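You operate a simulated robot arm through the tools that you are given. There is no shell and no other tool.

You run a simulated robot arm. Do the job below in one go: nothing can be reset, and whatever is moved stays where it is left.

Task
Eject the green and purple sticks, stand them in the wooden stand and put the computer to sleep.

Only the result counts: the job must be done as asked and must still hold three seconds after the hand-in. Knocking over, shifting, dropping, spilling or breaking anything else fails it.

Robot
A 7-joint arm with a two-finger parallel gripper, fixed in place. Base frame: the origin is on the floor under the middle of its stand, x ahead of it, y to its left, z up. Readings come in mm, degrees, newtons and seconds.
It reaches about 1372 mm from its shoulder. Its first joint turns from -149.0 to 149.0 degrees. Payload 3.43 kg.
The TCP is the grasp point between the finger pads, 30 mm short of the fingertips. In the tool frame z runs along the fingers and y along their closing line. Largest opening 94 mm; finger width 28, thickness 10; the body of the gripper, 50 by 96 mm, starts 55 mm behind the TCP.
Orientation is told as [roll, pitch, yaw] about the base's x, y, z axes, in that order, counted from this pose: with the fingers straight down and closing along the base's y, the tool's x points along the base's -x, its y along +y and its z along -z.

Tools
- The arm moves only by the tool drive_tool. Its argument "series" is a list of rows, each a list of 7 numbers: the gripper command, from -1 (fully open) to 1 (shut), values between in proportion, then the shift along the base's x, y, z in mm, then the turn, a rotation vector about the base's x, y, z in degrees. In form: [[gripper, tx, ty, tz, wx, wy, wz], ...]. A call has 1 to 20 rows; each row shifts and turns the commanded pose from where the row before left it. Rows are played at 5 a second. More than 50 mm and 8.6 degrees between two rows, or a gripper value outside its range, and nothing of the call is played. A pose out of reach is approached as far as the arm can. The call stops where the force on the tool passes 40 N (or 10 N more than at its start, if that is more) or the arm is blocked; 0.2 s more then pass. Each finger travels about 45 mm/s and halts on what it meets, pressing with about 39 N; the grip force reading is that of the motor and also rises with nothing between the fingers. The clock runs only during rows and for 0.2 s after the last one: add rows that do not move to give the fingers time. It gives the time, the measured TCP pose, the force on the tool (base axes), the opening and the grip force at its end, in the units of the frame above (readings bear some noise), with the torque about the TCP (base axes, N m) and any sound that the robot's microphone picked up.
- Cameras (640 x 400 px; columns grow to the right, rows downward): "scene" is fixed at [399.8, 499.6, 1277.9]; the picture's right is [0.12, 0.99, 0.00], its down [-0.31, 0.04, -0.95] and it looks along [-0.94, 0.11, 0.31] (base axes); focal length 214 px, centre (320, 200). "wrist" rides on the gripper at [76, 14, -103] in the tool frame; the picture's right is [-0.18, 0.98, 0.00], its down [-0.75, -0.14, -0.64] and it looks along [-0.63, -0.12, 0.77] (tool axes); focal length 243 px, centre (320, 200). There is no depth. A picture from a camera that has moved, and an enlarged one, comes with that camera's place and axes in the base frame and with its lens. The place of the scene camera against the robot may be out by one fixed shift of up to 12 mm in any direction.
- snapshot(camera): a new picture of that camera. The clock stands still meanwhile.
- close_up(camera, box): a new picture of the part [left, top, right, bottom] of that camera's present view, enlarged. The clock stands still meanwhile.
- sign_off(): hands the job in; it is judged then, once.

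Places have to be worked out from the pictures, the camera data and where the tool is seen. Open the gripper and draw the arm clear of the work before you hand the job in, unless the task says otherwise.

The tools are called after "Call:" as a command line: name --pt "numbers of a row" for each row, then --argument value for the rest, lists and objects as JSON in quotes. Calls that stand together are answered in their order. drive_tool: Moves the arm, as the interface text tells. Its arguments: {"type":"object","properties":{"series":{"type":"array","items":{"type":"array","items":{"type":"number"}}}},"required":["series"]} The other tools are called the same way: snapshot (camera) takes a picture; close_up (camera, box) takes an enlarged picture of a part of a camera's view; sign_off () hands the job in.

At the start:

```text
t: 0.0
ee_pos: [206.5, 718.9, 1080.5]
orientation: [0.1, 0.1, -0.1]
wrist_force: [-0.4, 0.1, 0.3]
wrist_torque: [-0.03, -0.01, 0.0]
gripper_width: 94.1
grip_force: 0.0
```

scene: 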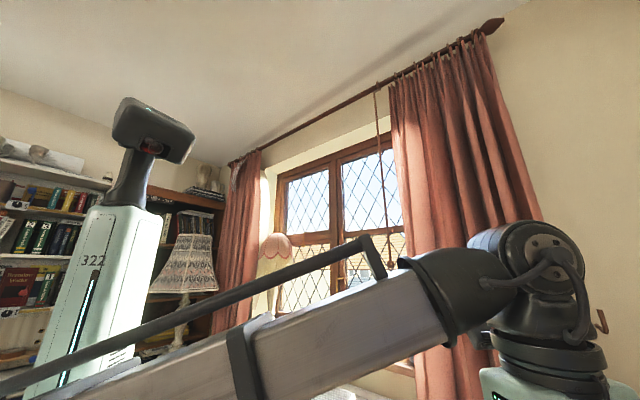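
wrist: 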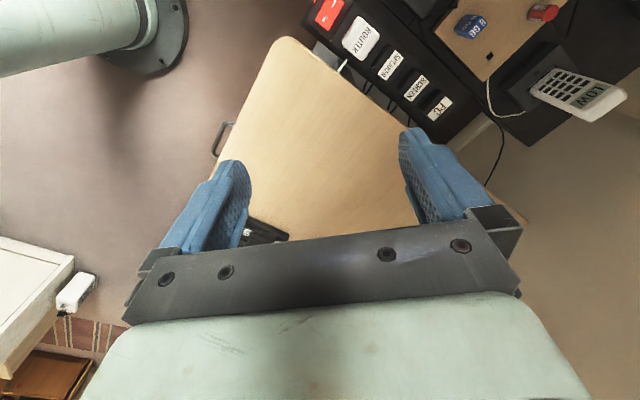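

The scene camera mostly faces the robot and the wall. The wrist view shows a desk, a labelled switch strip and some other items, so I'll take fresh pictures to look closer.

Call:
snapshot --camera "wrist"

Call:
close_up --camera "wrist" --box '[300, 0, 640, 200]'

Call:
close_up --camera "scene" --box '[0, 200, 640, 400]'

```text
taken
camera wrist: at [129.7, 733.5, 1183.0], right [0.19, 0.98, 0.0], down [0.75, -0.14, 0.64], along [0.63, -0.12, -0.77], focal length 243 px, centre (320, 200)
```

wrist: 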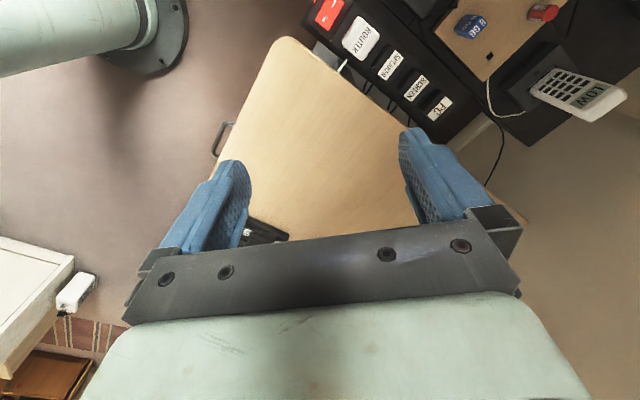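

```text
1.88 times, centred on (470, 100) of wrist
camera zoom: at [129.7, 733.5, 1183.0], right [0.19, 0.98, 0.0], down [0.75, -0.14, 0.64], along [0.63, -0.12, -0.77], focal length 457 px, centre (38, 388)
```

zoom: 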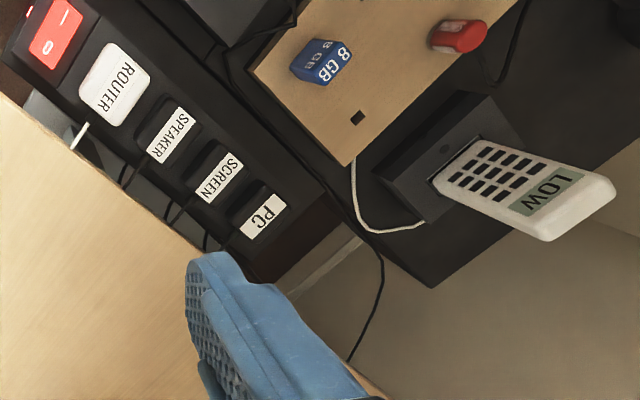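

```text
1.00 times, centred on (320, 300) of scene (not enlarged: the box is as wide or as high as the picture)
camera zoom: at [399.8, 499.6, 1277.9], right [0.12, 0.99, 0.0], down [-0.31, 0.04, -0.95], along [-0.94, 0.11, 0.31], focal length 214 px, centre (320, 100)
```

zoom: 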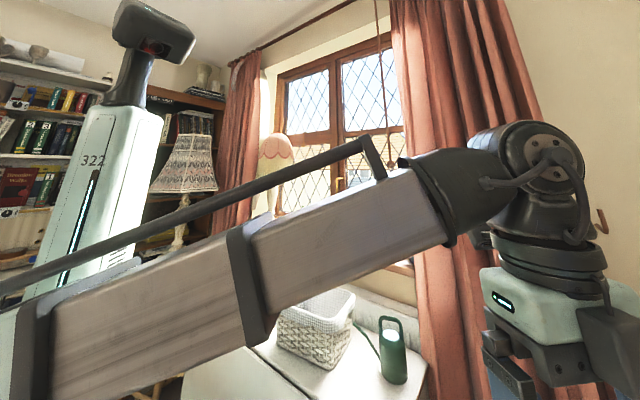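

The wooden stand (blue and red sticks), a labelled power strip and a device marked "LOW" lie ahead of the hand. I'll tilt the hand in place to look further ahead.

Call:
drive_tool --pt "-1 0 0 10 0 -8 0" --pt "-1 0 0 10 0 -8 0" --pt "-1 0 0 10 0 -8 0" --pt "-1 0 0 0 0 0 0"

Call:
snapshot --camera "wrist"

Call:
snapshot --camera "scene"

```text
t: 1.0
ee_pos: [206.4, 721.0, 1110.5]
orientation: [0.2, -24.1, 0.0]
wrist_force: [0.1, -1.1, 0.4]
wrist_torque: [-0.04, -0.05, 0.02]
gripper_width: 94.1
grip_force: 0.1
```

```text
taken
camera wrist: at [95.1, 733.7, 1173.9], right [0.17, 0.98, 0.08], down [0.43, -0.14, 0.89], along [0.89, -0.12, -0.44], focal length 243 px, centre (320, 200)
```

wrist: 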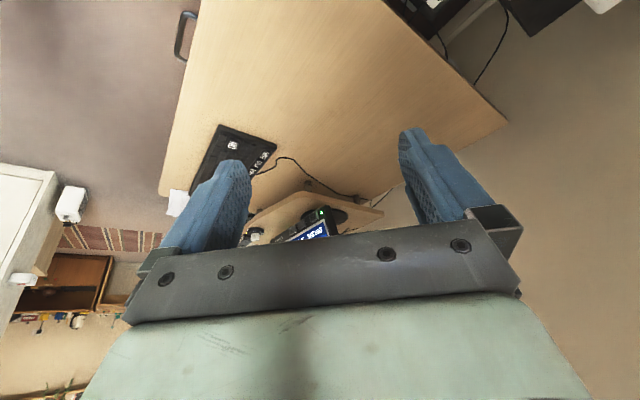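

```text
taken
```

scene: 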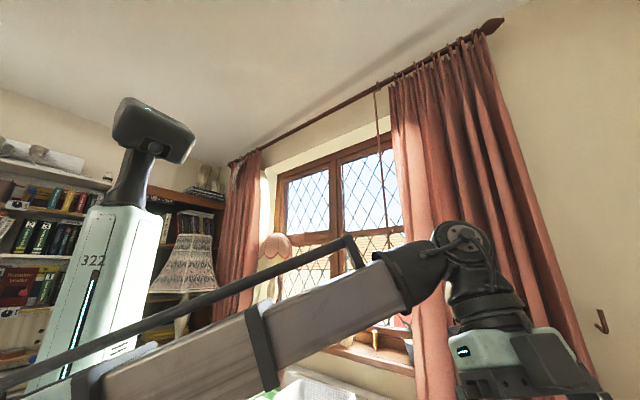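

The picture is upside down: its bottom points away from the robot, and the desk carries a keyboard and laptop-like items ahead. The stand and strip are to the robot's left (+y), so I'll undo the tilt and yaw the hand to look that way.

Call:
drive_tool --pt "-1 0 0 20 0 8 0" --pt "-1 0 0 20 0 8 0" --pt "-1 0 0 20 0 8 0" --pt "-1 0 0 0 0 0 8" --pt "-1 0 0 0 0 0 8" --pt "-1 0 0 0 0 0 8" --pt "-1 0 0 0 0 0 8" --pt "-1 0 0 0 0 0 8" --pt "-1 0 0 0 0 0 8" --pt "-1 0 0 0 0 0 8" --pt "-1 0 0 0 0 0 8" --pt "-1 0 0 0 0 0 8" --pt "-1 0 0 0 0 0 8" --pt "-1 0 0 0 0 0 8" --pt "-1 0 0 0 0 0 0"

Call:
snapshot --camera "wrist"

Call:
snapshot --camera "scene"

```text
t: 3.5
ee_pos: [208.8, 725.5, 1157.3]
orientation: [0.3, -1.1, 66.3]
wrist_force: [-0.6, 0.1, 0.4]
wrist_torque: [-0.02, 0.01, -0.03]
gripper_width: 93.8
grip_force: 0.2
out of reach, approached as far as the arm can: row 3
stopped in row 12: the force on the tool passed its limit at 51 N (the readings are from after the stop); the commanded pose is now the measured one
```

```text
taken
camera wrist: at [163.7, 660.8, 1258.4], right [-0.83, 0.56, 0.01], down [0.43, 0.62, 0.66], along [0.36, 0.55, -0.76], focal length 243 px, centre (320, 200)
```

wrist: 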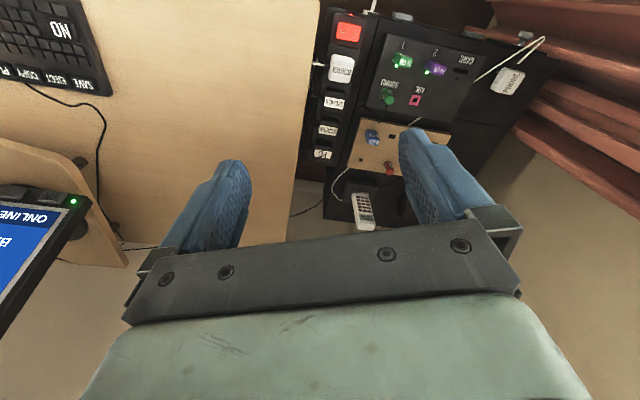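

```text
taken
```

scene: 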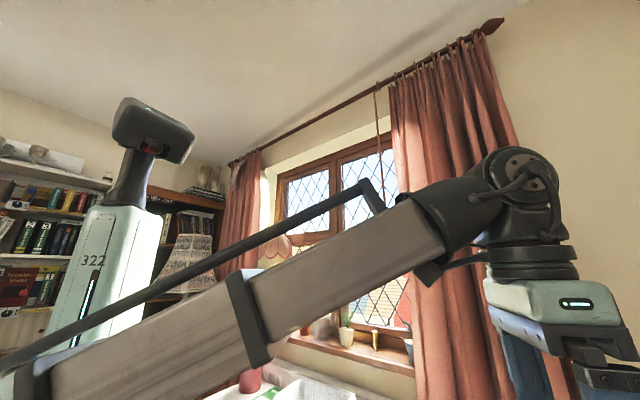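

The panel with green and purple sticks in ports 1 and 2 is now visible, along with the keyboard, the screen and the stand. The move ended early but the force reading is now near zero; I'll enlarge the key regions.

Call:
close_up --camera "wrist" --box '[300, 0, 480, 112]'

Call:
close_up --camera "wrist" --box '[300, 100, 480, 212]'

Call:
close_up --camera "wrist" --box '[0, 0, 160, 100]'

Call:
close_up --camera "wrist" --box '[0, 150, 240, 300]'

Call:
close_up --camera "wrist" --box '[440, 0, 640, 125]'

```text
3.56 times, centred on (390, 56) of wrist
camera zoom: at [163.7, 660.8, 1258.4], right [-0.83, 0.56, 0.01], down [0.43, 0.62, 0.66], along [0.36, 0.55, -0.76], focal length 863 px, centre (71, 712)
```

zoom: 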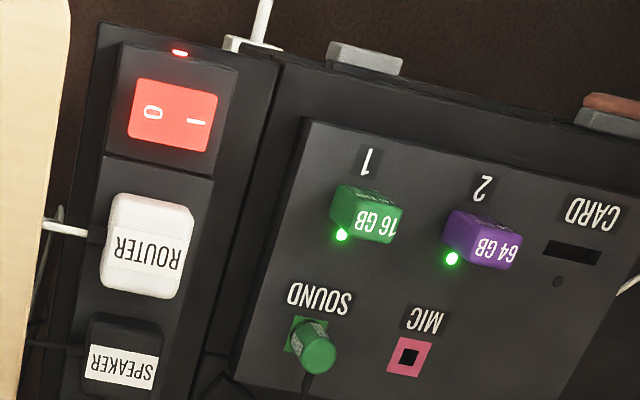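

```text
3.56 times, centred on (390, 156) of wrist
camera zoom: at [163.7, 660.8, 1258.4], right [-0.83, 0.56, 0.01], down [0.43, 0.62, 0.66], along [0.36, 0.55, -0.76], focal length 863 px, centre (71, 356)
```

zoom: 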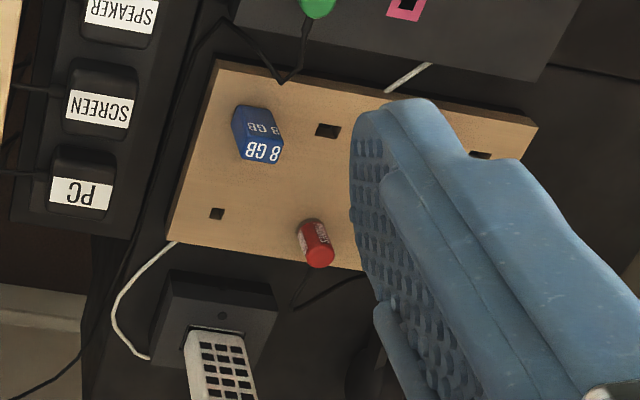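

```text
4.00 times, centred on (80, 50) of wrist
camera zoom: at [163.7, 660.8, 1258.4], right [-0.83, 0.56, 0.01], down [0.43, 0.62, 0.66], along [0.36, 0.55, -0.76], focal length 970 px, centre (1280, 800)
```

zoom: 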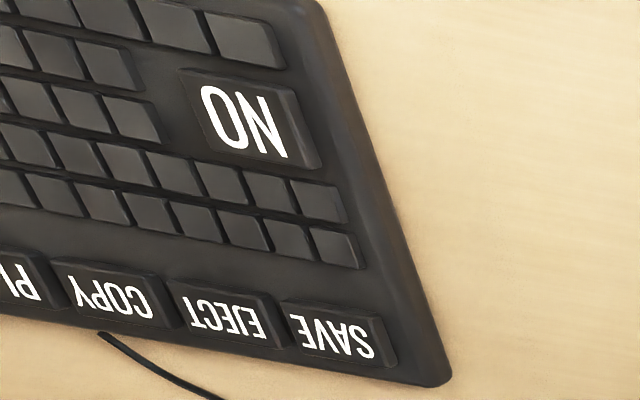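

```text
2.67 times, centred on (120, 225) of wrist
camera zoom: at [163.7, 660.8, 1258.4], right [-0.83, 0.56, 0.01], down [0.43, 0.62, 0.66], along [0.36, 0.55, -0.76], focal length 647 px, centre (853, 133)
```

zoom: 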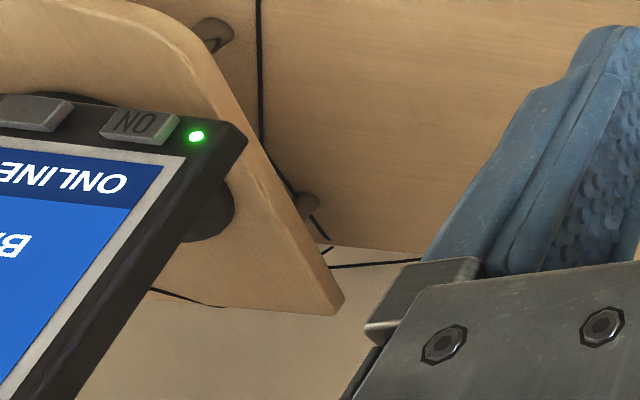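

```text
3.20 times, centred on (540, 62) of wrist
camera zoom: at [163.7, 660.8, 1258.4], right [-0.83, 0.56, 0.01], down [0.43, 0.62, 0.66], along [0.36, 0.55, -0.76], focal length 776 px, centre (-384, 640)
```

zoom: 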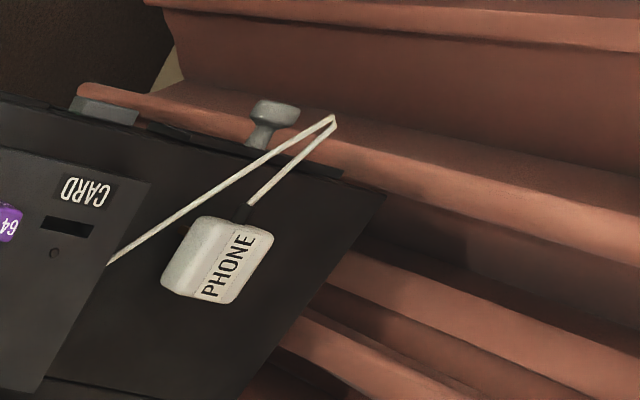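

The text is upside down in this view: the keyboard has SAVE / EJECT / COPY / PL… keys and a large ON key, and the screen shows "ONLINE". I'll lower slightly, yaw back, and tilt the hand to look ahead at the screen and the whole keyboard.

Call:
drive_tool --pt "-1 0 0 -20 0 0 0" --pt "-1 0 0 -20 0 0 -8" --pt "-1 0 0 -20 0 0 -8" --pt "-1 0 0 0 0 0 -8" --pt "-1 0 0 0 0 0 -8" --pt "-1 0 0 0 0 0 -8" --pt "-1 0 0 0 0 0 -8" --pt "-1 0 0 0 0 0 -8" --pt "-1 0 0 0 0 0 -8" --pt "-1 0 0 0 0 -8 -2" --pt "-1 0 0 0 0 -8 0" --pt "-1 0 0 0 0 -8 0" --pt "-1 0 0 0 0 -8 0" --pt "-1 0 0 0 0 -8 0" --pt "-1 0 0 0 0 -8 0" --pt "-1 0 0 0 0 0 0"

Call:
snapshot --camera "wrist"

Call:
snapshot --camera "scene"

```text
t: 6.9
ee_pos: [208.0, 726.8, 1096.7]
orientation: [-0.3, -49.1, 0.5]
wrist_force: [-0.2, -0.3, 0.3]
wrist_torque: [-0.01, -0.02, -0.04]
gripper_width: 94.0
grip_force: 0.0
```

```text
taken
camera wrist: at [80.6, 740.6, 1106.8], right [0.11, 0.98, 0.14], down [0.01, -0.14, 0.99], along [0.99, -0.11, -0.02], focal length 243 px, centre (320, 200)
```

wrist: 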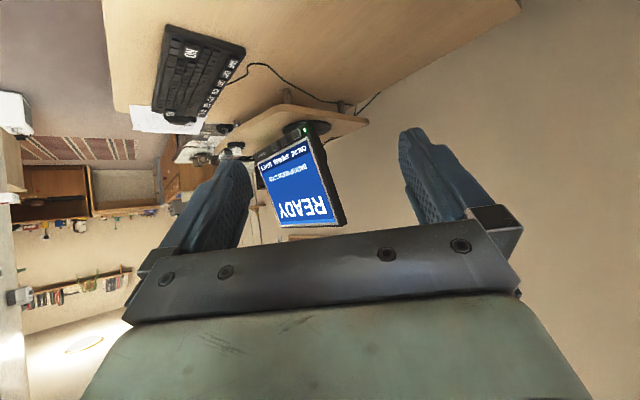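

```text
taken
```

scene: 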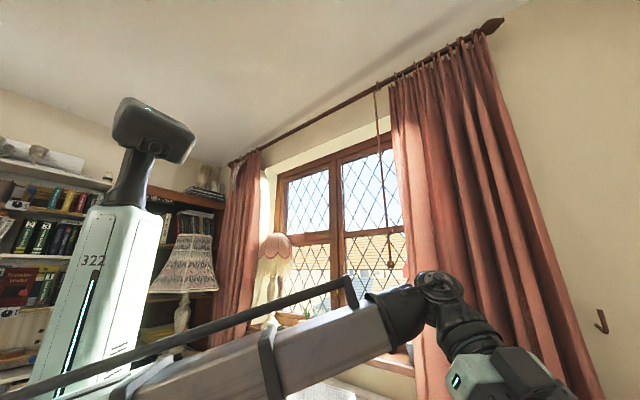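

Now the screen is visible and says READY (upside down). I'll enlarge the screen and the keyboard.

Call:
close_up --camera "wrist" --box '[236, 115, 364, 235]'

Call:
close_up --camera "wrist" --box '[130, 10, 290, 130]'

Call:
close_up --camera "wrist" --box '[150, 20, 250, 82]'

Call:
close_up --camera "wrist" --box '[0, 80, 256, 240]'

```text
3.33 times, centred on (300, 175) of wrist
camera zoom: at [80.6, 740.6, 1106.8], right [0.11, 0.98, 0.14], down [0.01, -0.14, 0.99], along [0.99, -0.11, -0.02], focal length 809 px, centre (387, 283)
```

zoom: 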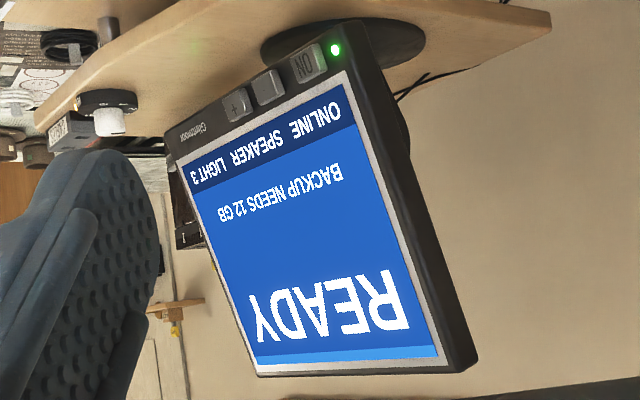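

```text
3.33 times, centred on (210, 70) of wrist
camera zoom: at [80.6, 740.6, 1106.8], right [0.11, 0.98, 0.14], down [0.01, -0.14, 0.99], along [0.99, -0.11, -0.02], focal length 809 px, centre (687, 633)
```

zoom: 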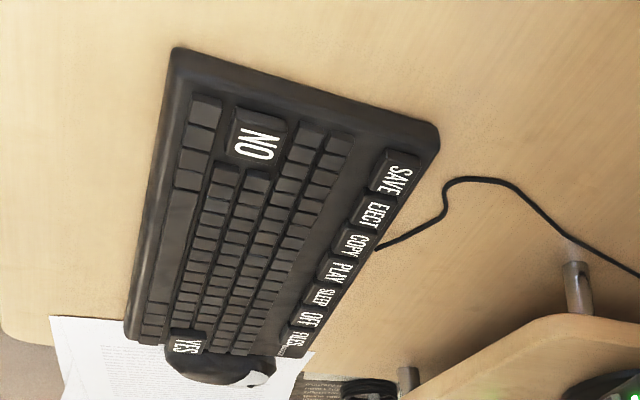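

```text
6.40 times, centred on (200, 51) of wrist
camera zoom: at [80.6, 740.6, 1106.8], right [0.11, 0.98, 0.14], down [0.01, -0.14, 0.99], along [0.99, -0.11, -0.02], focal length 1553 px, centre (1088, 1154)
```

zoom: 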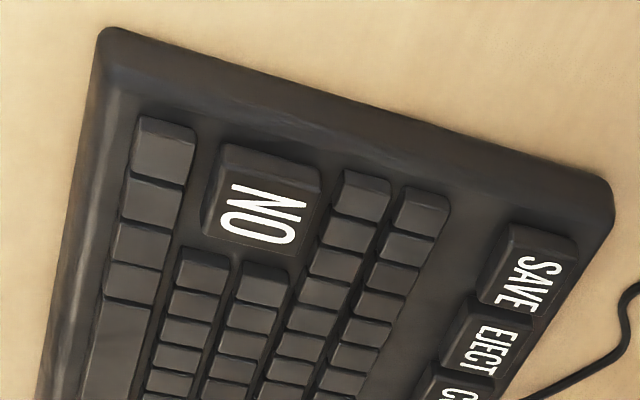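

```text
2.50 times, centred on (128, 160) of wrist
camera zoom: at [80.6, 740.6, 1106.8], right [0.11, 0.98, 0.14], down [0.01, -0.14, 0.99], along [0.99, -0.11, -0.02], focal length 606 px, centre (800, 300)
```

zoom: 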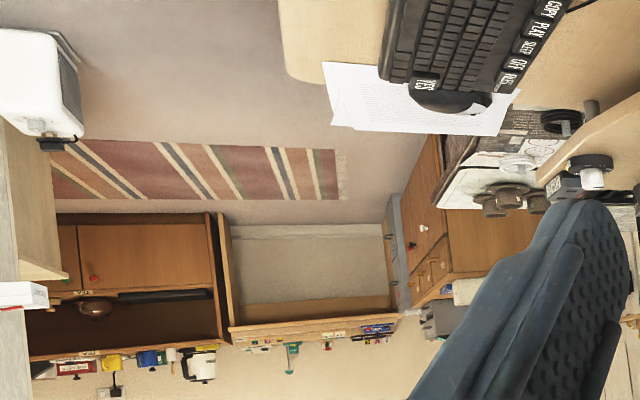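

The keyboard's far row reads SAVE, EJECT, COPY, PLAY, SLEEP, OFF, FILES, with YES and NO keys as well. The screen says "READY / BACKUP NEEDS 12 GB". Triangulation puts SAVE near (604, 530, 759), with the row running about (0.72, -0.69) at a 47 mm pitch. Next I'll go back to vertical and yaw left for a second look at the panel and stand.

Call:
drive_tool --pt "-1 0 0 0 0 8 0" --pt "-1 0 0 0 0 8 0" --pt "-1 0 0 0 0 8 0" --pt "-1 0 0 0 0 8 0" --pt "-1 0 0 0 0 8 0" --pt "-1 0 0 0 0 8 0" --pt "-1 10 0 0 0 1 8" --pt "-1 10 0 0 0 0 8" --pt "-1 10 0 0 0 0 8" --pt "-1 10 0 0 0 0 8" --pt "-1 10 0 0 0 0 8" --pt "-1 10 0 0 0 0 8" --pt "-1 10 0 -10 0 0 8" --pt "-1 10 0 -10 0 0 8" --pt "-1 0 0 0 0 0 0"

Call:
snapshot --camera "wrist"

Call:
close_up --camera "wrist" --box '[280, 0, 480, 125]'

```text
t: 10.1
ee_pos: [288.5, 725.5, 1077.5]
orientation: [0.2, -0.1, 64.4]
wrist_force: [0.0, 0.7, -0.2]
wrist_torque: [0.0, -0.02, 0.02]
gripper_width: 93.8
grip_force: 0.1
```

```text
taken
camera wrist: at [242.7, 663.4, 1180.0], right [-0.81, 0.59, 0.0], down [0.45, 0.62, 0.64], along [0.38, 0.52, -0.77], focal length 243 px, centre (320, 200)
```

wrist: 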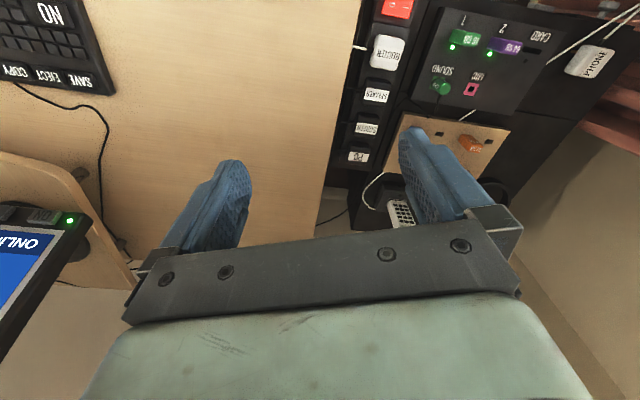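

```text
3.20 times, centred on (380, 62) of wrist
camera zoom: at [242.7, 663.4, 1180.0], right [-0.81, 0.59, 0.0], down [0.45, 0.62, 0.64], along [0.38, 0.52, -0.77], focal length 776 px, centre (128, 640)
```

zoom: 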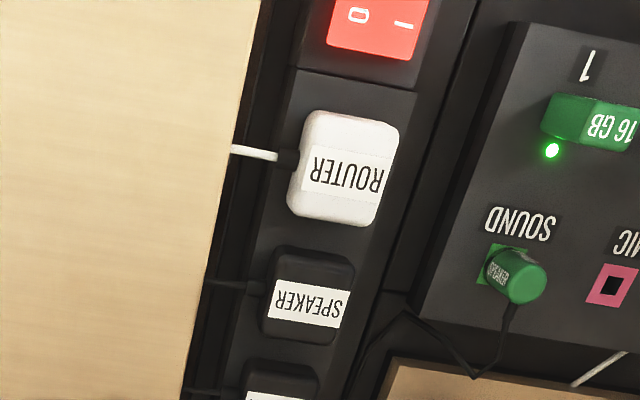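

There is also an orange stick in the stand. A rough triangulation puts the panel near (80, 865, ~660–700), turned about 45° in the base frame, lower than the desk. I'll descend part-way toward it to get closer views for precise triangulation.

Call:
drive_tool --pt "-1 -20 11 -21 0 0 -4" --pt "-1 -20 11 -21 0 0 -5" --pt "-1 -20 11 -21 0 0 0" --pt "-1 -20 11 -21 0 0 0" --pt "-1 -20 11 -21 0 0 0" --pt "-1 -18 10 -22 0 0 0" --pt "-1 0 0 0 0 0 0"

Call:
snapshot --camera "wrist"

Call:
snapshot --camera "scene"

```text
t: 11.7
ee_pos: [168.9, 792.1, 951.8]
orientation: [0.1, -0.1, 55.4]
wrist_force: [0.1, 1.0, -0.3]
wrist_torque: [0.0, 0.02, 0.01]
gripper_width: 93.8
grip_force: 0.0
```

```text
taken
camera wrist: at [113.6, 737.4, 1053.2], right [-0.7, 0.71, 0.0], down [0.55, 0.54, 0.64], along [0.45, 0.45, -0.77], focal length 243 px, centre (320, 200)
```

wrist: 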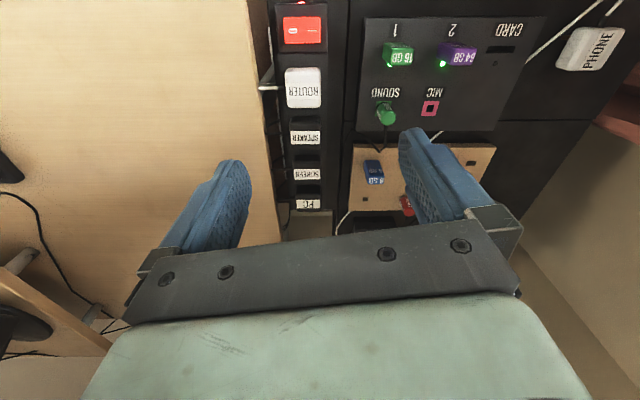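

```text
taken
```

scene: 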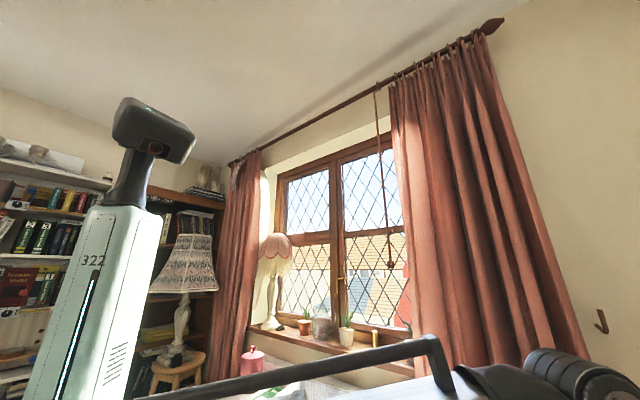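

The view is now square to the panel and strip, confirming they sit at 45°. I'll enlarge the panel and stand for measurements.

Call:
close_up --camera "wrist" --box '[350, 0, 550, 125]'

Call:
close_up --camera "wrist" --box '[330, 120, 530, 245]'

Call:
close_up --camera "wrist" --box '[240, 0, 400, 100]'

```text
3.20 times, centred on (450, 62) of wrist
camera zoom: at [113.6, 737.4, 1053.2], right [-0.7, 0.71, 0.0], down [0.55, 0.54, 0.64], along [0.45, 0.45, -0.77], focal length 776 px, centre (-96, 640)
```

zoom: 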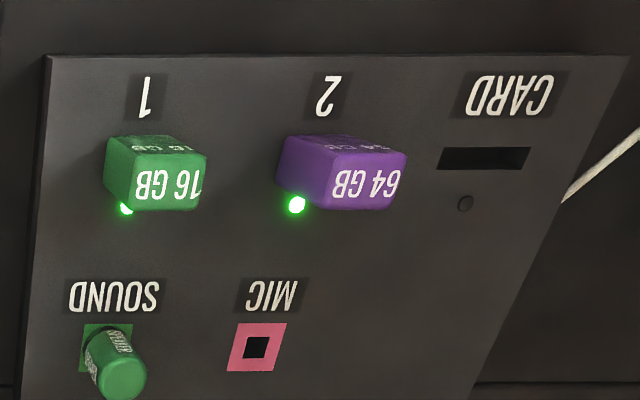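

```text
3.20 times, centred on (430, 182) of wrist
camera zoom: at [113.6, 737.4, 1053.2], right [-0.7, 0.71, 0.0], down [0.55, 0.54, 0.64], along [0.45, 0.45, -0.77], focal length 776 px, centre (-32, 256)
```

zoom: 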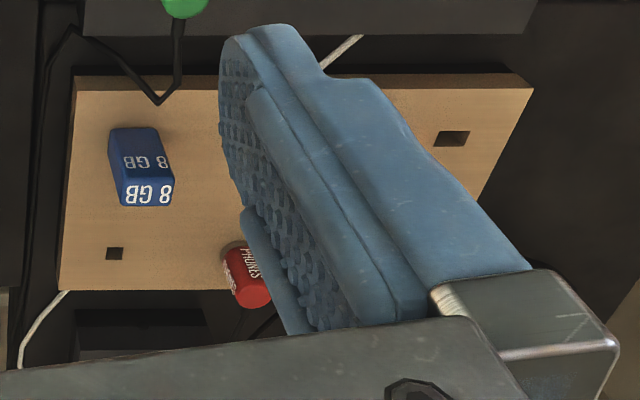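

```text
4.00 times, centred on (320, 50) of wrist
camera zoom: at [113.6, 737.4, 1053.2], right [-0.7, 0.71, 0.0], down [0.55, 0.54, 0.64], along [0.45, 0.45, -0.77], focal length 970 px, centre (320, 800)
```

zoom: 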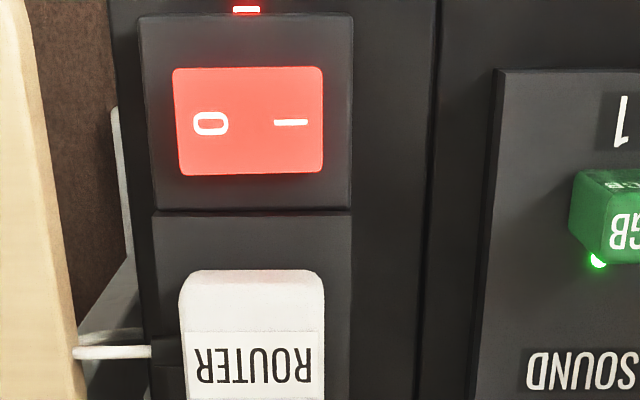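

The vanishing geometry shows the panel is horizontal, so the sticks stand vertically in it, with the panel surface at about z 692. The status LEDs are near (98, 851) and (48, 900). I'll close the gripper to unblock the view and shift to look at the stand.

Call:
drive_tool --pt "1 20 20 0 0 0 0" --pt "1 20 20 0 0 0 0" --pt "1 20 20 0 0 0 0" --pt "1 20 20 0 0 0 0" --pt "1 0 0 0 0 0 0" --pt "1 0 0 0 0 0 0"

Call:
snapshot --camera "wrist"

Call:
close_up --camera "wrist" --box '[350, 20, 550, 145]'

```text
t: 13.1
ee_pos: [250.5, 872.3, 949.9]
orientation: [0.2, -0.1, 55.3]
wrist_force: [1.1, -0.3, 0.1]
wrist_torque: [-0.02, -0.02, 0.02]
gripper_width: 0.1
grip_force: 25.9
```

```text
taken
camera wrist: at [195.0, 817.9, 1052.5], right [-0.7, 0.71, 0.0], down [0.55, 0.54, 0.64], along [0.45, 0.45, -0.77], focal length 243 px, centre (320, 200)
```

wrist: 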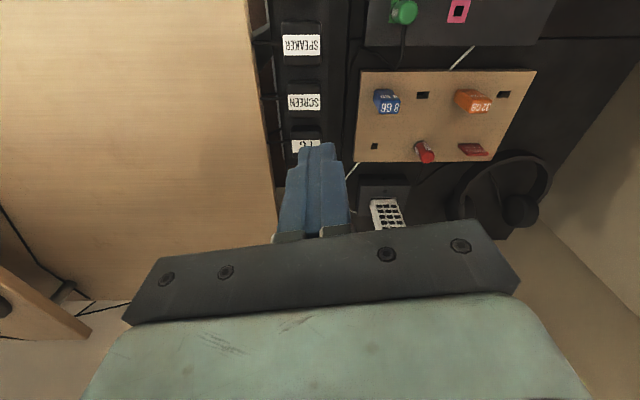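

```text
3.20 times, centred on (450, 82) of wrist
camera zoom: at [195.0, 817.9, 1052.5], right [-0.7, 0.71, 0.0], down [0.55, 0.54, 0.64], along [0.45, 0.45, -0.77], focal length 776 px, centre (-96, 576)
```

zoom: 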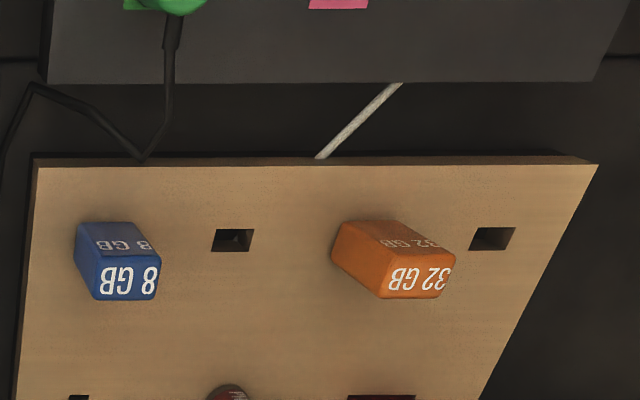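

The stand has two free stick slots (2nd and 4th in the front row, next to blue and orange). The stand top is near z 695 and the stick tops near z 742. Next I'll move over the keyboard, gripper shut, to locate the EJECT key precisely.

Call:
drive_tool --pt "1 29 -36 0 0 0 -2" --pt "1 29 -36 0 0 0 -2" --pt "1 29 -36 0 0 0 -2" --pt "1 29 -36 0 0 0 -2" --pt "1 29 -36 0 0 0 -2" --pt "1 29 -36 0 0 0 0" --pt "1 29 -36 0 0 0 0" --pt "1 29 -36 0 0 0 0" --pt "1 29 -36 0 0 0 0" --pt "1 29 -36 0 0 0 0" --pt "1 29 -36 0 0 0 0" --pt "1 29 -36 0 0 0 0" --pt "1 0 0 0 0 0 0"

Call:
snapshot --camera "wrist"

Call:
close_up --camera "wrist" --box '[160, 0, 480, 200]'

```text
t: 15.9
ee_pos: [599.4, 440.2, 951.7]
orientation: [0.2, -0.1, 45.4]
wrist_force: [0.2, -0.8, -0.1]
wrist_torque: [0.05, 0.01, -0.01]
gripper_width: 0.0
grip_force: 33.1
```

```text
taken
camera wrist: at [535.3, 395.4, 1054.1], right [-0.57, 0.82, 0.0], down [0.63, 0.43, 0.64], along [0.53, 0.37, -0.77], focal length 243 px, centre (320, 200)
```

wrist: 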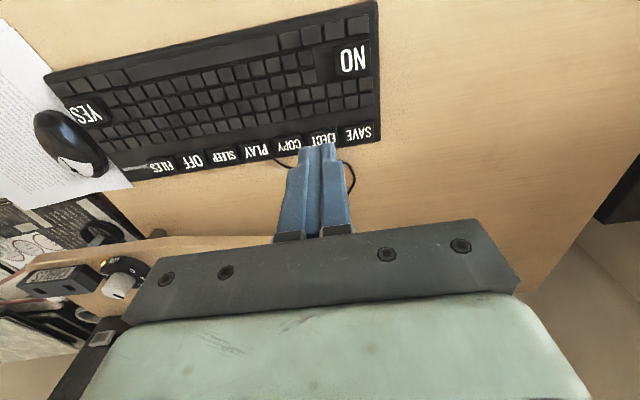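

```text
2.00 times, centred on (320, 100) of wrist
camera zoom: at [535.3, 395.4, 1054.1], right [-0.57, 0.82, 0.0], down [0.63, 0.43, 0.64], along [0.53, 0.37, -0.77], focal length 485 px, centre (320, 400)
```

zoom: 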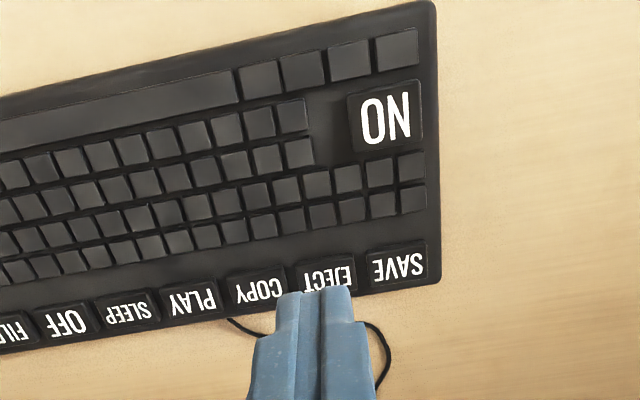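

The EJECT key is at roughly (650, 480, ~750). I'll move above it, fingertips about 30 mm over the key, and check alignment with the neighbouring keys.

Call:
drive_tool --pt "1 17 14 -40 0 0 0" --pt "1 17 13 -40 0 0 0" --pt "1 18 14 -40 0 0 0" --pt "1 0 0 -16 0 0 0" --pt "1 0 0 0 0 0 0"

Call:
snapshot --camera "wrist"

Call:
close_up --camera "wrist" --box '[200, 40, 440, 190]'

```text
t: 17.1
ee_pos: [651.6, 478.5, 814.4]
orientation: [0.3, -0.2, 45.4]
wrist_force: [-0.4, -0.4, 0.0]
wrist_torque: [0.02, 0.0, 0.04]
gripper_width: 0.0
grip_force: 33.1
```

```text
taken
camera wrist: at [586.8, 435.2, 916.5], right [-0.57, 0.82, 0.0], down [0.63, 0.43, 0.64], along [0.53, 0.37, -0.77], focal length 243 px, centre (320, 200)
```

wrist: 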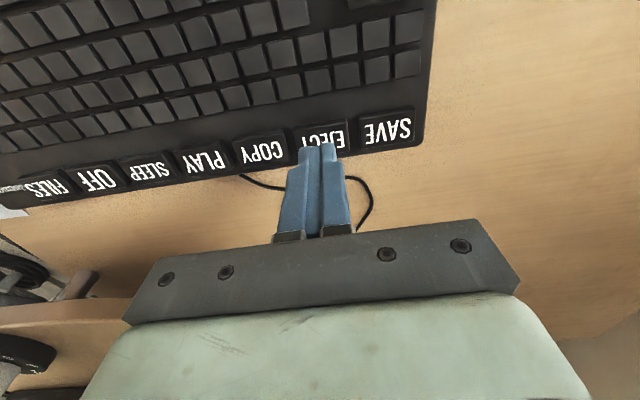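

```text
2.67 times, centred on (320, 115) of wrist
camera zoom: at [586.8, 435.2, 916.5], right [-0.57, 0.82, 0.0], down [0.63, 0.43, 0.64], along [0.53, 0.37, -0.77], focal length 647 px, centre (320, 427)
```

zoom: 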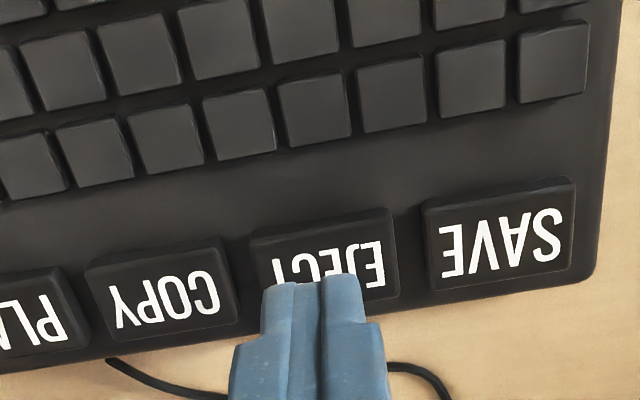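

Fingertips are over EJECT; at key height they'd land about 3 mm right of its centre. I'll correct this and descend slowly.

Call:
drive_tool --pt "1 -1 3 -5 0 0 0" --pt "1 0 0 -5 0 0 0" --pt "1 0 0 -4 0 0 0" --pt "1 0 0 -4 0 0 0" --pt "1 0 0 -3 0 0 0" --pt "1 0 0 -3 0 0 0" --pt "1 0 0 0 0 0 0"

Call:
close_up --camera "wrist" --box '[200, 40, 440, 190]'

```text
t: 18.7
ee_pos: [649.2, 482.6, 788.9]
orientation: [0.3, -0.1, 45.5]
wrist_force: [-0.3, -0.2, 0.0]
wrist_torque: [0.0, 0.01, 0.01]
gripper_width: 0.0
grip_force: 33.0
```

```text
2.67 times, centred on (320, 115) of wrist
camera zoom: at [585.4, 438.8, 892.9], right [-0.57, 0.82, 0.0], down [0.63, 0.43, 0.64], along [0.53, 0.37, -0.77], focal length 647 px, centre (320, 427)
```

zoom: 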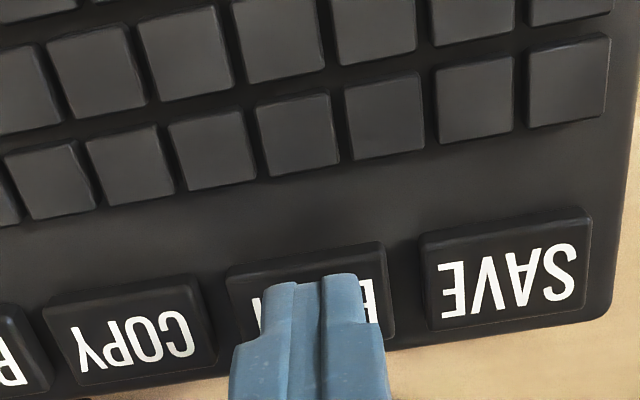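

Tips are at z≈759 with no contact yet, and alignment looks good. I'm continuing down in small steps.

Call:
drive_tool --pt "1 0 0 -2 0 0 0" --pt "1 0 0 -2 0 0 0" --pt "1 0 0 -2 0 0 0" --pt "1 0 0 -2 0 0 0" --pt "1 0 0 0 0 0 0"

```text
t: 19.9
ee_pos: [649.7, 482.1, 782.9]
orientation: [0.3, -0.1, 45.4]
wrist_force: [-0.4, -0.8, -0.4]
wrist_torque: [0.04, 0.01, -0.01]
gripper_width: 0.0
grip_force: 33.0
```

No clear contact at tip z≈752. I'll go on in small steps.

Call:
drive_tool --pt "1 0 0 -2 0 0 0" --pt "1 0 0 -2 0 0 0" --pt "1 0 0 0 0 0 0"

```text
t: 20.7
ee_pos: [649.6, 481.7, 778.2]
orientation: [0.2, -0.1, 45.4]
wrist_force: [-0.6, -0.5, 0.2]
wrist_torque: [-0.02, 0.01, 0.04]
gripper_width: 0.0
grip_force: 33.1
```

Still nothing at tip z≈747; I'll continue down and look at the alignment again.

Call:
drive_tool --pt "1 0 0 -2 0 0 0" --pt "1 0 0 -2 0 0 0" --pt "1 0 0 0 0 0 0"

Call:
close_up --camera "wrist" --box '[200, 40, 440, 190]'

```text
t: 21.5
ee_pos: [649.2, 482.5, 773.8]
orientation: [0.2, -0.1, 45.4]
wrist_force: [1.0, -1.5, 1.2]
wrist_torque: [-0.04, -0.01, 0.03]
gripper_width: 0.0
grip_force: 32.8
heard: click
```

```text
2.67 times, centred on (320, 115) of wrist
camera zoom: at [585.4, 439.1, 877.6], right [-0.57, 0.82, 0.0], down [0.63, 0.43, 0.64], along [0.53, 0.37, -0.77], focal length 647 px, centre (320, 427)
```

zoom: 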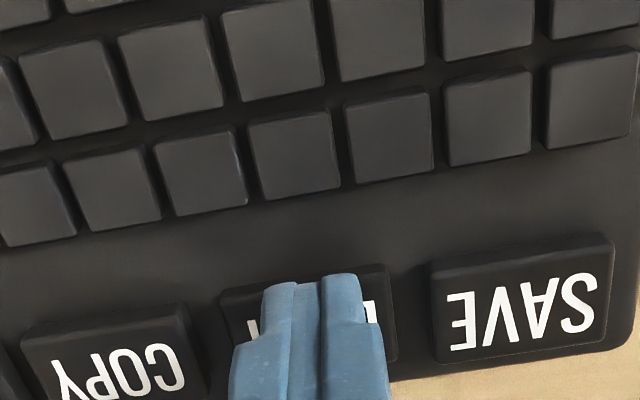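

A click was heard, so EJECT has been pressed (key top near z 746). Now I'll lift off and tilt the hand to read the screen.

Call:
drive_tool --pt "1 0 0 45 0 0 0" --pt "1 0 0 45 0 0 0" --pt "1 -9 -18 25 5.6 -5.6 0" --pt "1 -9 -18 25 5.6 -5.6 0" --pt "1 -9 -18 25 5.6 -5.6 0" --pt "1 -9 -18 25 5.6 -5.6 0" --pt "1 -9 -18 25 5.6 -5.6 0" --pt "1 -9 -18 25 5.6 -5.6 0" --pt "1 -9 -18 16 5.6 -5.6 0" --pt "1 -9 -17 10 2.8 -2.8 0" --pt "1 0 0 0 0 0 0"

Call:
snapshot --camera "wrist"

```text
t: 23.9
ee_pos: [598.8, 350.4, 1049.4]
orientation: [-0.4, -59.4, 45.7]
wrist_force: [0.3, 0.1, 1.3]
wrist_torque: [0.01, -0.01, -0.01]
gripper_width: 0.0
grip_force: 32.1
out of reach, approached as far as the arm can: row 9, 10
```

```text
taken
camera wrist: at [499.6, 270.6, 1035.4], right [-0.63, 0.76, 0.16], down [-0.02, -0.22, 0.98], along [0.77, 0.62, 0.15], focal length 243 px, centre (320, 200)
```

wrist: 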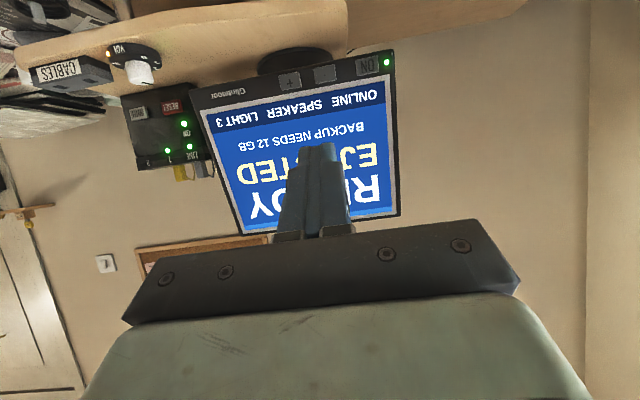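

The screen now shows "EJECTED". I'll enlarge it to read everything before checking the stick LEDs.

Call:
close_up --camera "wrist" --box '[180, 40, 420, 240]'

Call:
close_up --camera "wrist" --box '[20, 0, 260, 190]'

```text
2.00 times, centred on (300, 140) of wrist
camera zoom: at [499.6, 270.6, 1035.4], right [-0.63, 0.76, 0.16], down [-0.02, -0.22, 0.98], along [0.77, 0.62, 0.15], focal length 485 px, centre (360, 320)
```

zoom: 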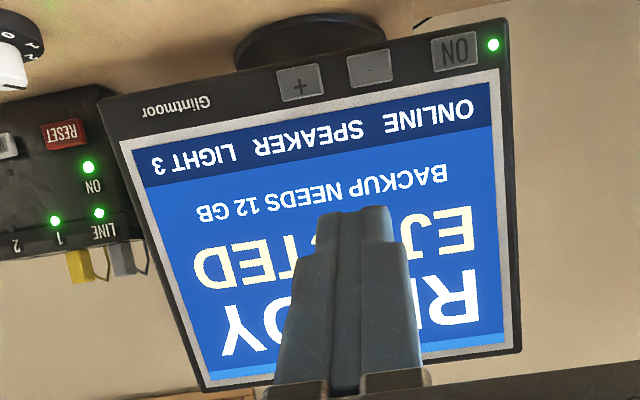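

```text
2.11 times, centred on (140, 95) of wrist
camera zoom: at [499.6, 270.6, 1035.4], right [-0.63, 0.76, 0.16], down [-0.02, -0.22, 0.98], along [0.77, 0.62, 0.15], focal length 511 px, centre (699, 421)
```

zoom: 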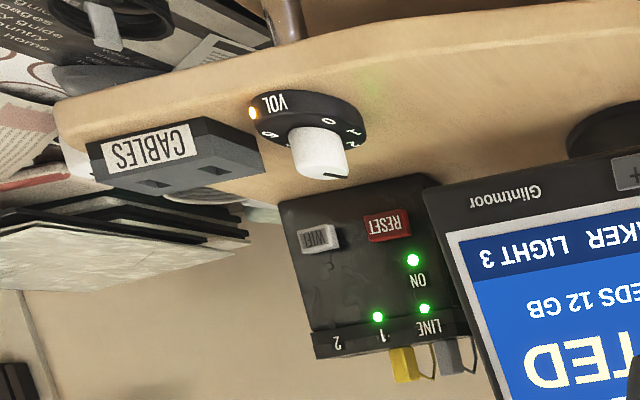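

Now I'll untilt and travel back to the panel to check whether the stick LEDs went out.

Call:
drive_tool --pt "1 -30 20 0 -5.6 5.6 0" --pt "1 -35 35 0 -5.6 5.6 0" --pt "1 -35 37 0 -5.6 5.6 0" --pt "1 -35 37 0 -5.6 5.6 0" --pt "1 -35 37 0 -5.6 5.6 0" --pt "1 -35 37 -10 -5.6 5.6 0" --pt "1 -35 37 -15 -5.6 5.6 0" --pt "1 -35 37 -15 -2.8 2.8 0" --pt "1 -35 37 -15 0 0 0" --pt "1 -35 37 -15 0 0 0" --pt "1 -35 37 -15 0 0 0" --pt "1 -30 37 -14 0 0 0" --pt "1 -20 17 0 0 0 0" --pt "1 0 0 0 0 0 0"

Call:
snapshot --camera "wrist"

Call:
close_up --camera "wrist" --box '[340, 0, 540, 125]'

```text
refused: row 3 steps farther than a row can; nothing moved
```

```text
taken
camera wrist: at [499.6, 270.6, 1035.4], right [-0.63, 0.76, 0.16], down [-0.02, -0.22, 0.98], along [0.77, 0.62, 0.15], focal length 243 px, centre (320, 200)
```

wrist: 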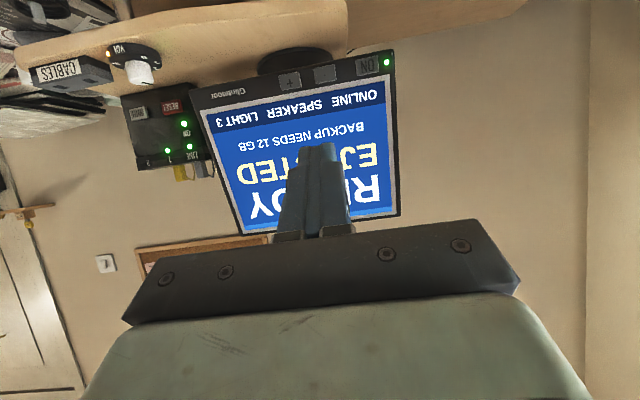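

```text
3.20 times, centred on (440, 62) of wrist
camera zoom: at [499.6, 270.6, 1035.4], right [-0.63, 0.76, 0.16], down [-0.02, -0.22, 0.98], along [0.77, 0.62, 0.15], focal length 776 px, centre (-64, 640)
```

zoom: 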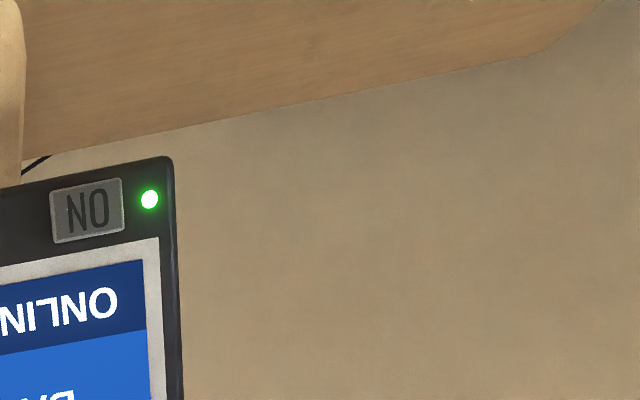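

The row length limit applies to the combined vector, so nothing moved. I'll resend with smaller steps.

Call:
drive_tool --pt "1 -30 20 0 -5.6 5.6 0" --pt "1 -32 33 0 -5.6 5.6 0" --pt "1 -32 33 0 -5.6 5.6 0" --pt "1 -32 33 0 -5.6 5.6 0" --pt "1 -32 33 -5 -5.6 5.6 0" --pt "1 -32 33 -10 -5.6 5.6 0" --pt "1 -32 33 -10 -5.6 5.6 0" --pt "1 -32 33 -10 -2.8 2.8 0" --pt "1 -32 33 -10 0 0 0" --pt "1 -32 33 -11 0 0 0" --pt "1 -32 33 -11 0 0 0" --pt "1 -30 33 -11 0 0 0" --pt "1 -30 33 -11 0 0 0" --pt "1 -30 33 -11 0 0 0" --pt "1 -20 23 0 0 0 0" --pt "1 0 0 0 0 0 0"

Call:
snapshot --camera "wrist"

Call:
close_up --camera "wrist" --box '[360, 0, 560, 125]'

```text
t: 27.3
ee_pos: [136.4, 822.3, 948.8]
orientation: [0.2, 0.0, 45.3]
wrist_force: [1.1, 0.0, -0.5]
wrist_torque: [0.02, 0.01, -0.02]
gripper_width: 0.1
grip_force: 32.5
```

```text
taken
camera wrist: at [72.8, 779.6, 1051.0], right [-0.57, 0.82, 0.0], down [0.63, 0.43, 0.64], along [0.53, 0.37, -0.77], focal length 243 px, centre (320, 200)
```

wrist: 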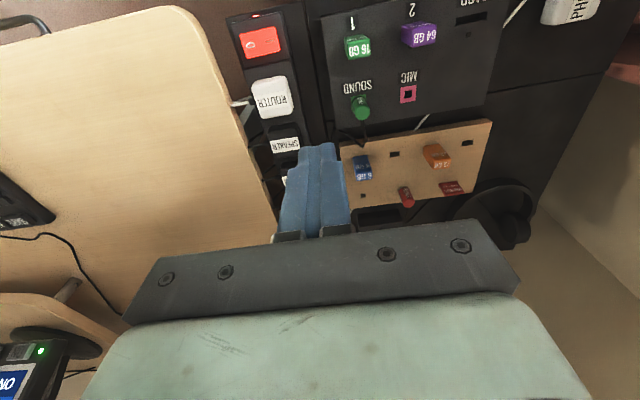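

```text
3.20 times, centred on (460, 62) of wrist
camera zoom: at [72.8, 779.6, 1051.0], right [-0.57, 0.82, 0.0], down [0.63, 0.43, 0.64], along [0.53, 0.37, -0.77], focal length 776 px, centre (-128, 640)
```

zoom: 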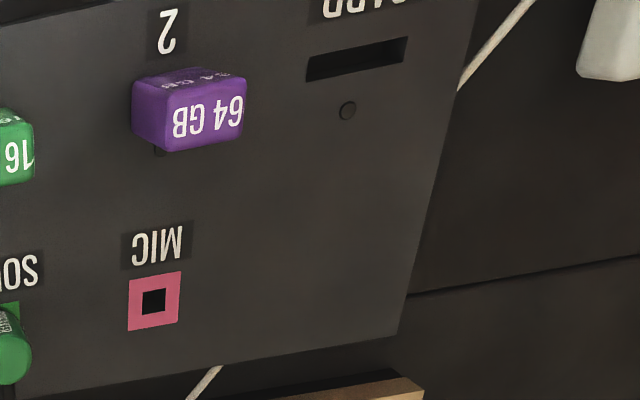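

The purple LED is off. I'll check the green one and enlarge both sticks and the stand.

Call:
close_up --camera "wrist" --box '[330, 0, 450, 75]'

Call:
close_up --camera "wrist" --box '[330, 100, 530, 225]'

```text
5.33 times, centred on (390, 38) of wrist
camera zoom: at [72.8, 779.6, 1051.0], right [-0.57, 0.82, 0.0], down [0.63, 0.43, 0.64], along [0.53, 0.37, -0.77], focal length 1294 px, centre (-53, 1067)
```

zoom: 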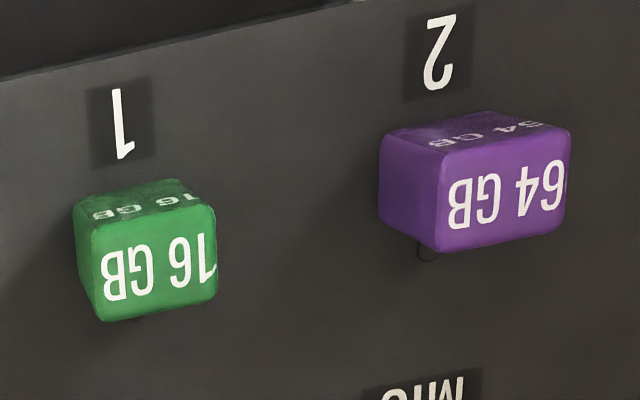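

```text
3.20 times, centred on (430, 162) of wrist
camera zoom: at [72.8, 779.6, 1051.0], right [-0.57, 0.82, 0.0], down [0.63, 0.43, 0.64], along [0.53, 0.37, -0.77], focal length 776 px, centre (-32, 320)
```

zoom: 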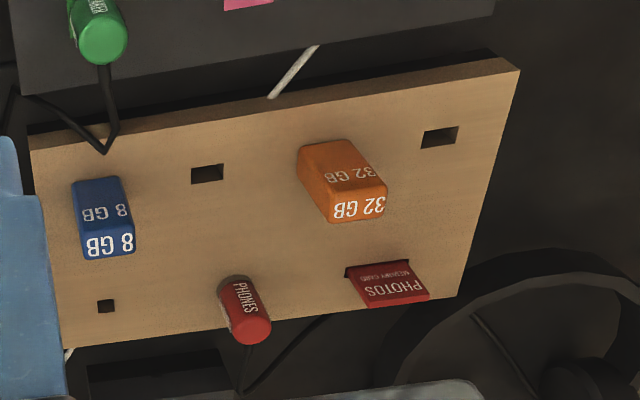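

Both LEDs are out, so the sticks are safely ejected. Combining views, the green stick top centre is about (84.7, 840.7, 739) and purple about (35, 891.7, 737). The panel is at z≈691, and the free stand slots are about (168.3, 999.8) and (85.7, 1082.4) at z≈687. I'll hover over green with the fingers about 50 mm apart.

Call:
drive_tool --pt "-0.06 -17 6 -35 0 0 -0.4" --pt "-0.06 -17 6 -35 0 0 0" --pt "-0.06 -17 6 -35 0 0 0" --pt "-0.06 0 0 -24 0 0 0" --pt "-0.06 0 0 0 0 0 0"

Call:
snapshot --camera "wrist"

Call:
close_up --camera "wrist" --box '[220, 40, 460, 190]'

```text
t: 28.5
ee_pos: [86.4, 842.5, 817.5]
orientation: [0.1, -0.1, 44.9]
wrist_force: [0.2, -0.2, 0.1]
wrist_torque: [-0.02, 0.01, -0.01]
gripper_width: 49.7
grip_force: 0.1
```

```text
taken
camera wrist: at [22.2, 798.4, 921.0], right [-0.56, 0.83, 0.0], down [0.63, 0.43, 0.64], along [0.53, 0.37, -0.77], focal length 243 px, centre (320, 200)
```

wrist: 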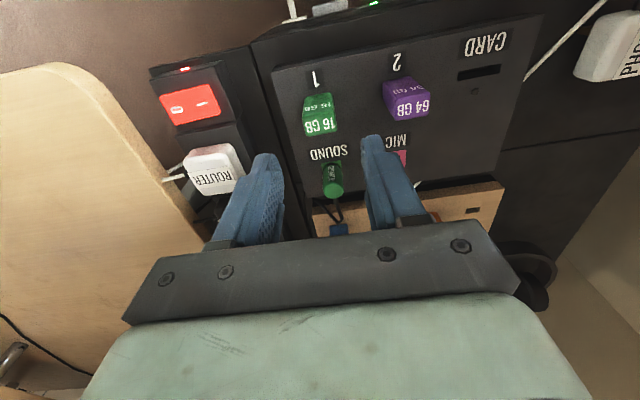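

```text
2.67 times, centred on (340, 115) of wrist
camera zoom: at [22.2, 798.4, 921.0], right [-0.56, 0.83, 0.0], down [0.63, 0.43, 0.64], along [0.53, 0.37, -0.77], focal length 647 px, centre (267, 427)
```

zoom: 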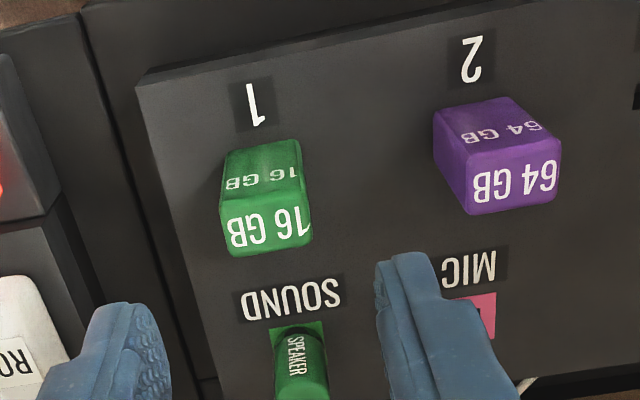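

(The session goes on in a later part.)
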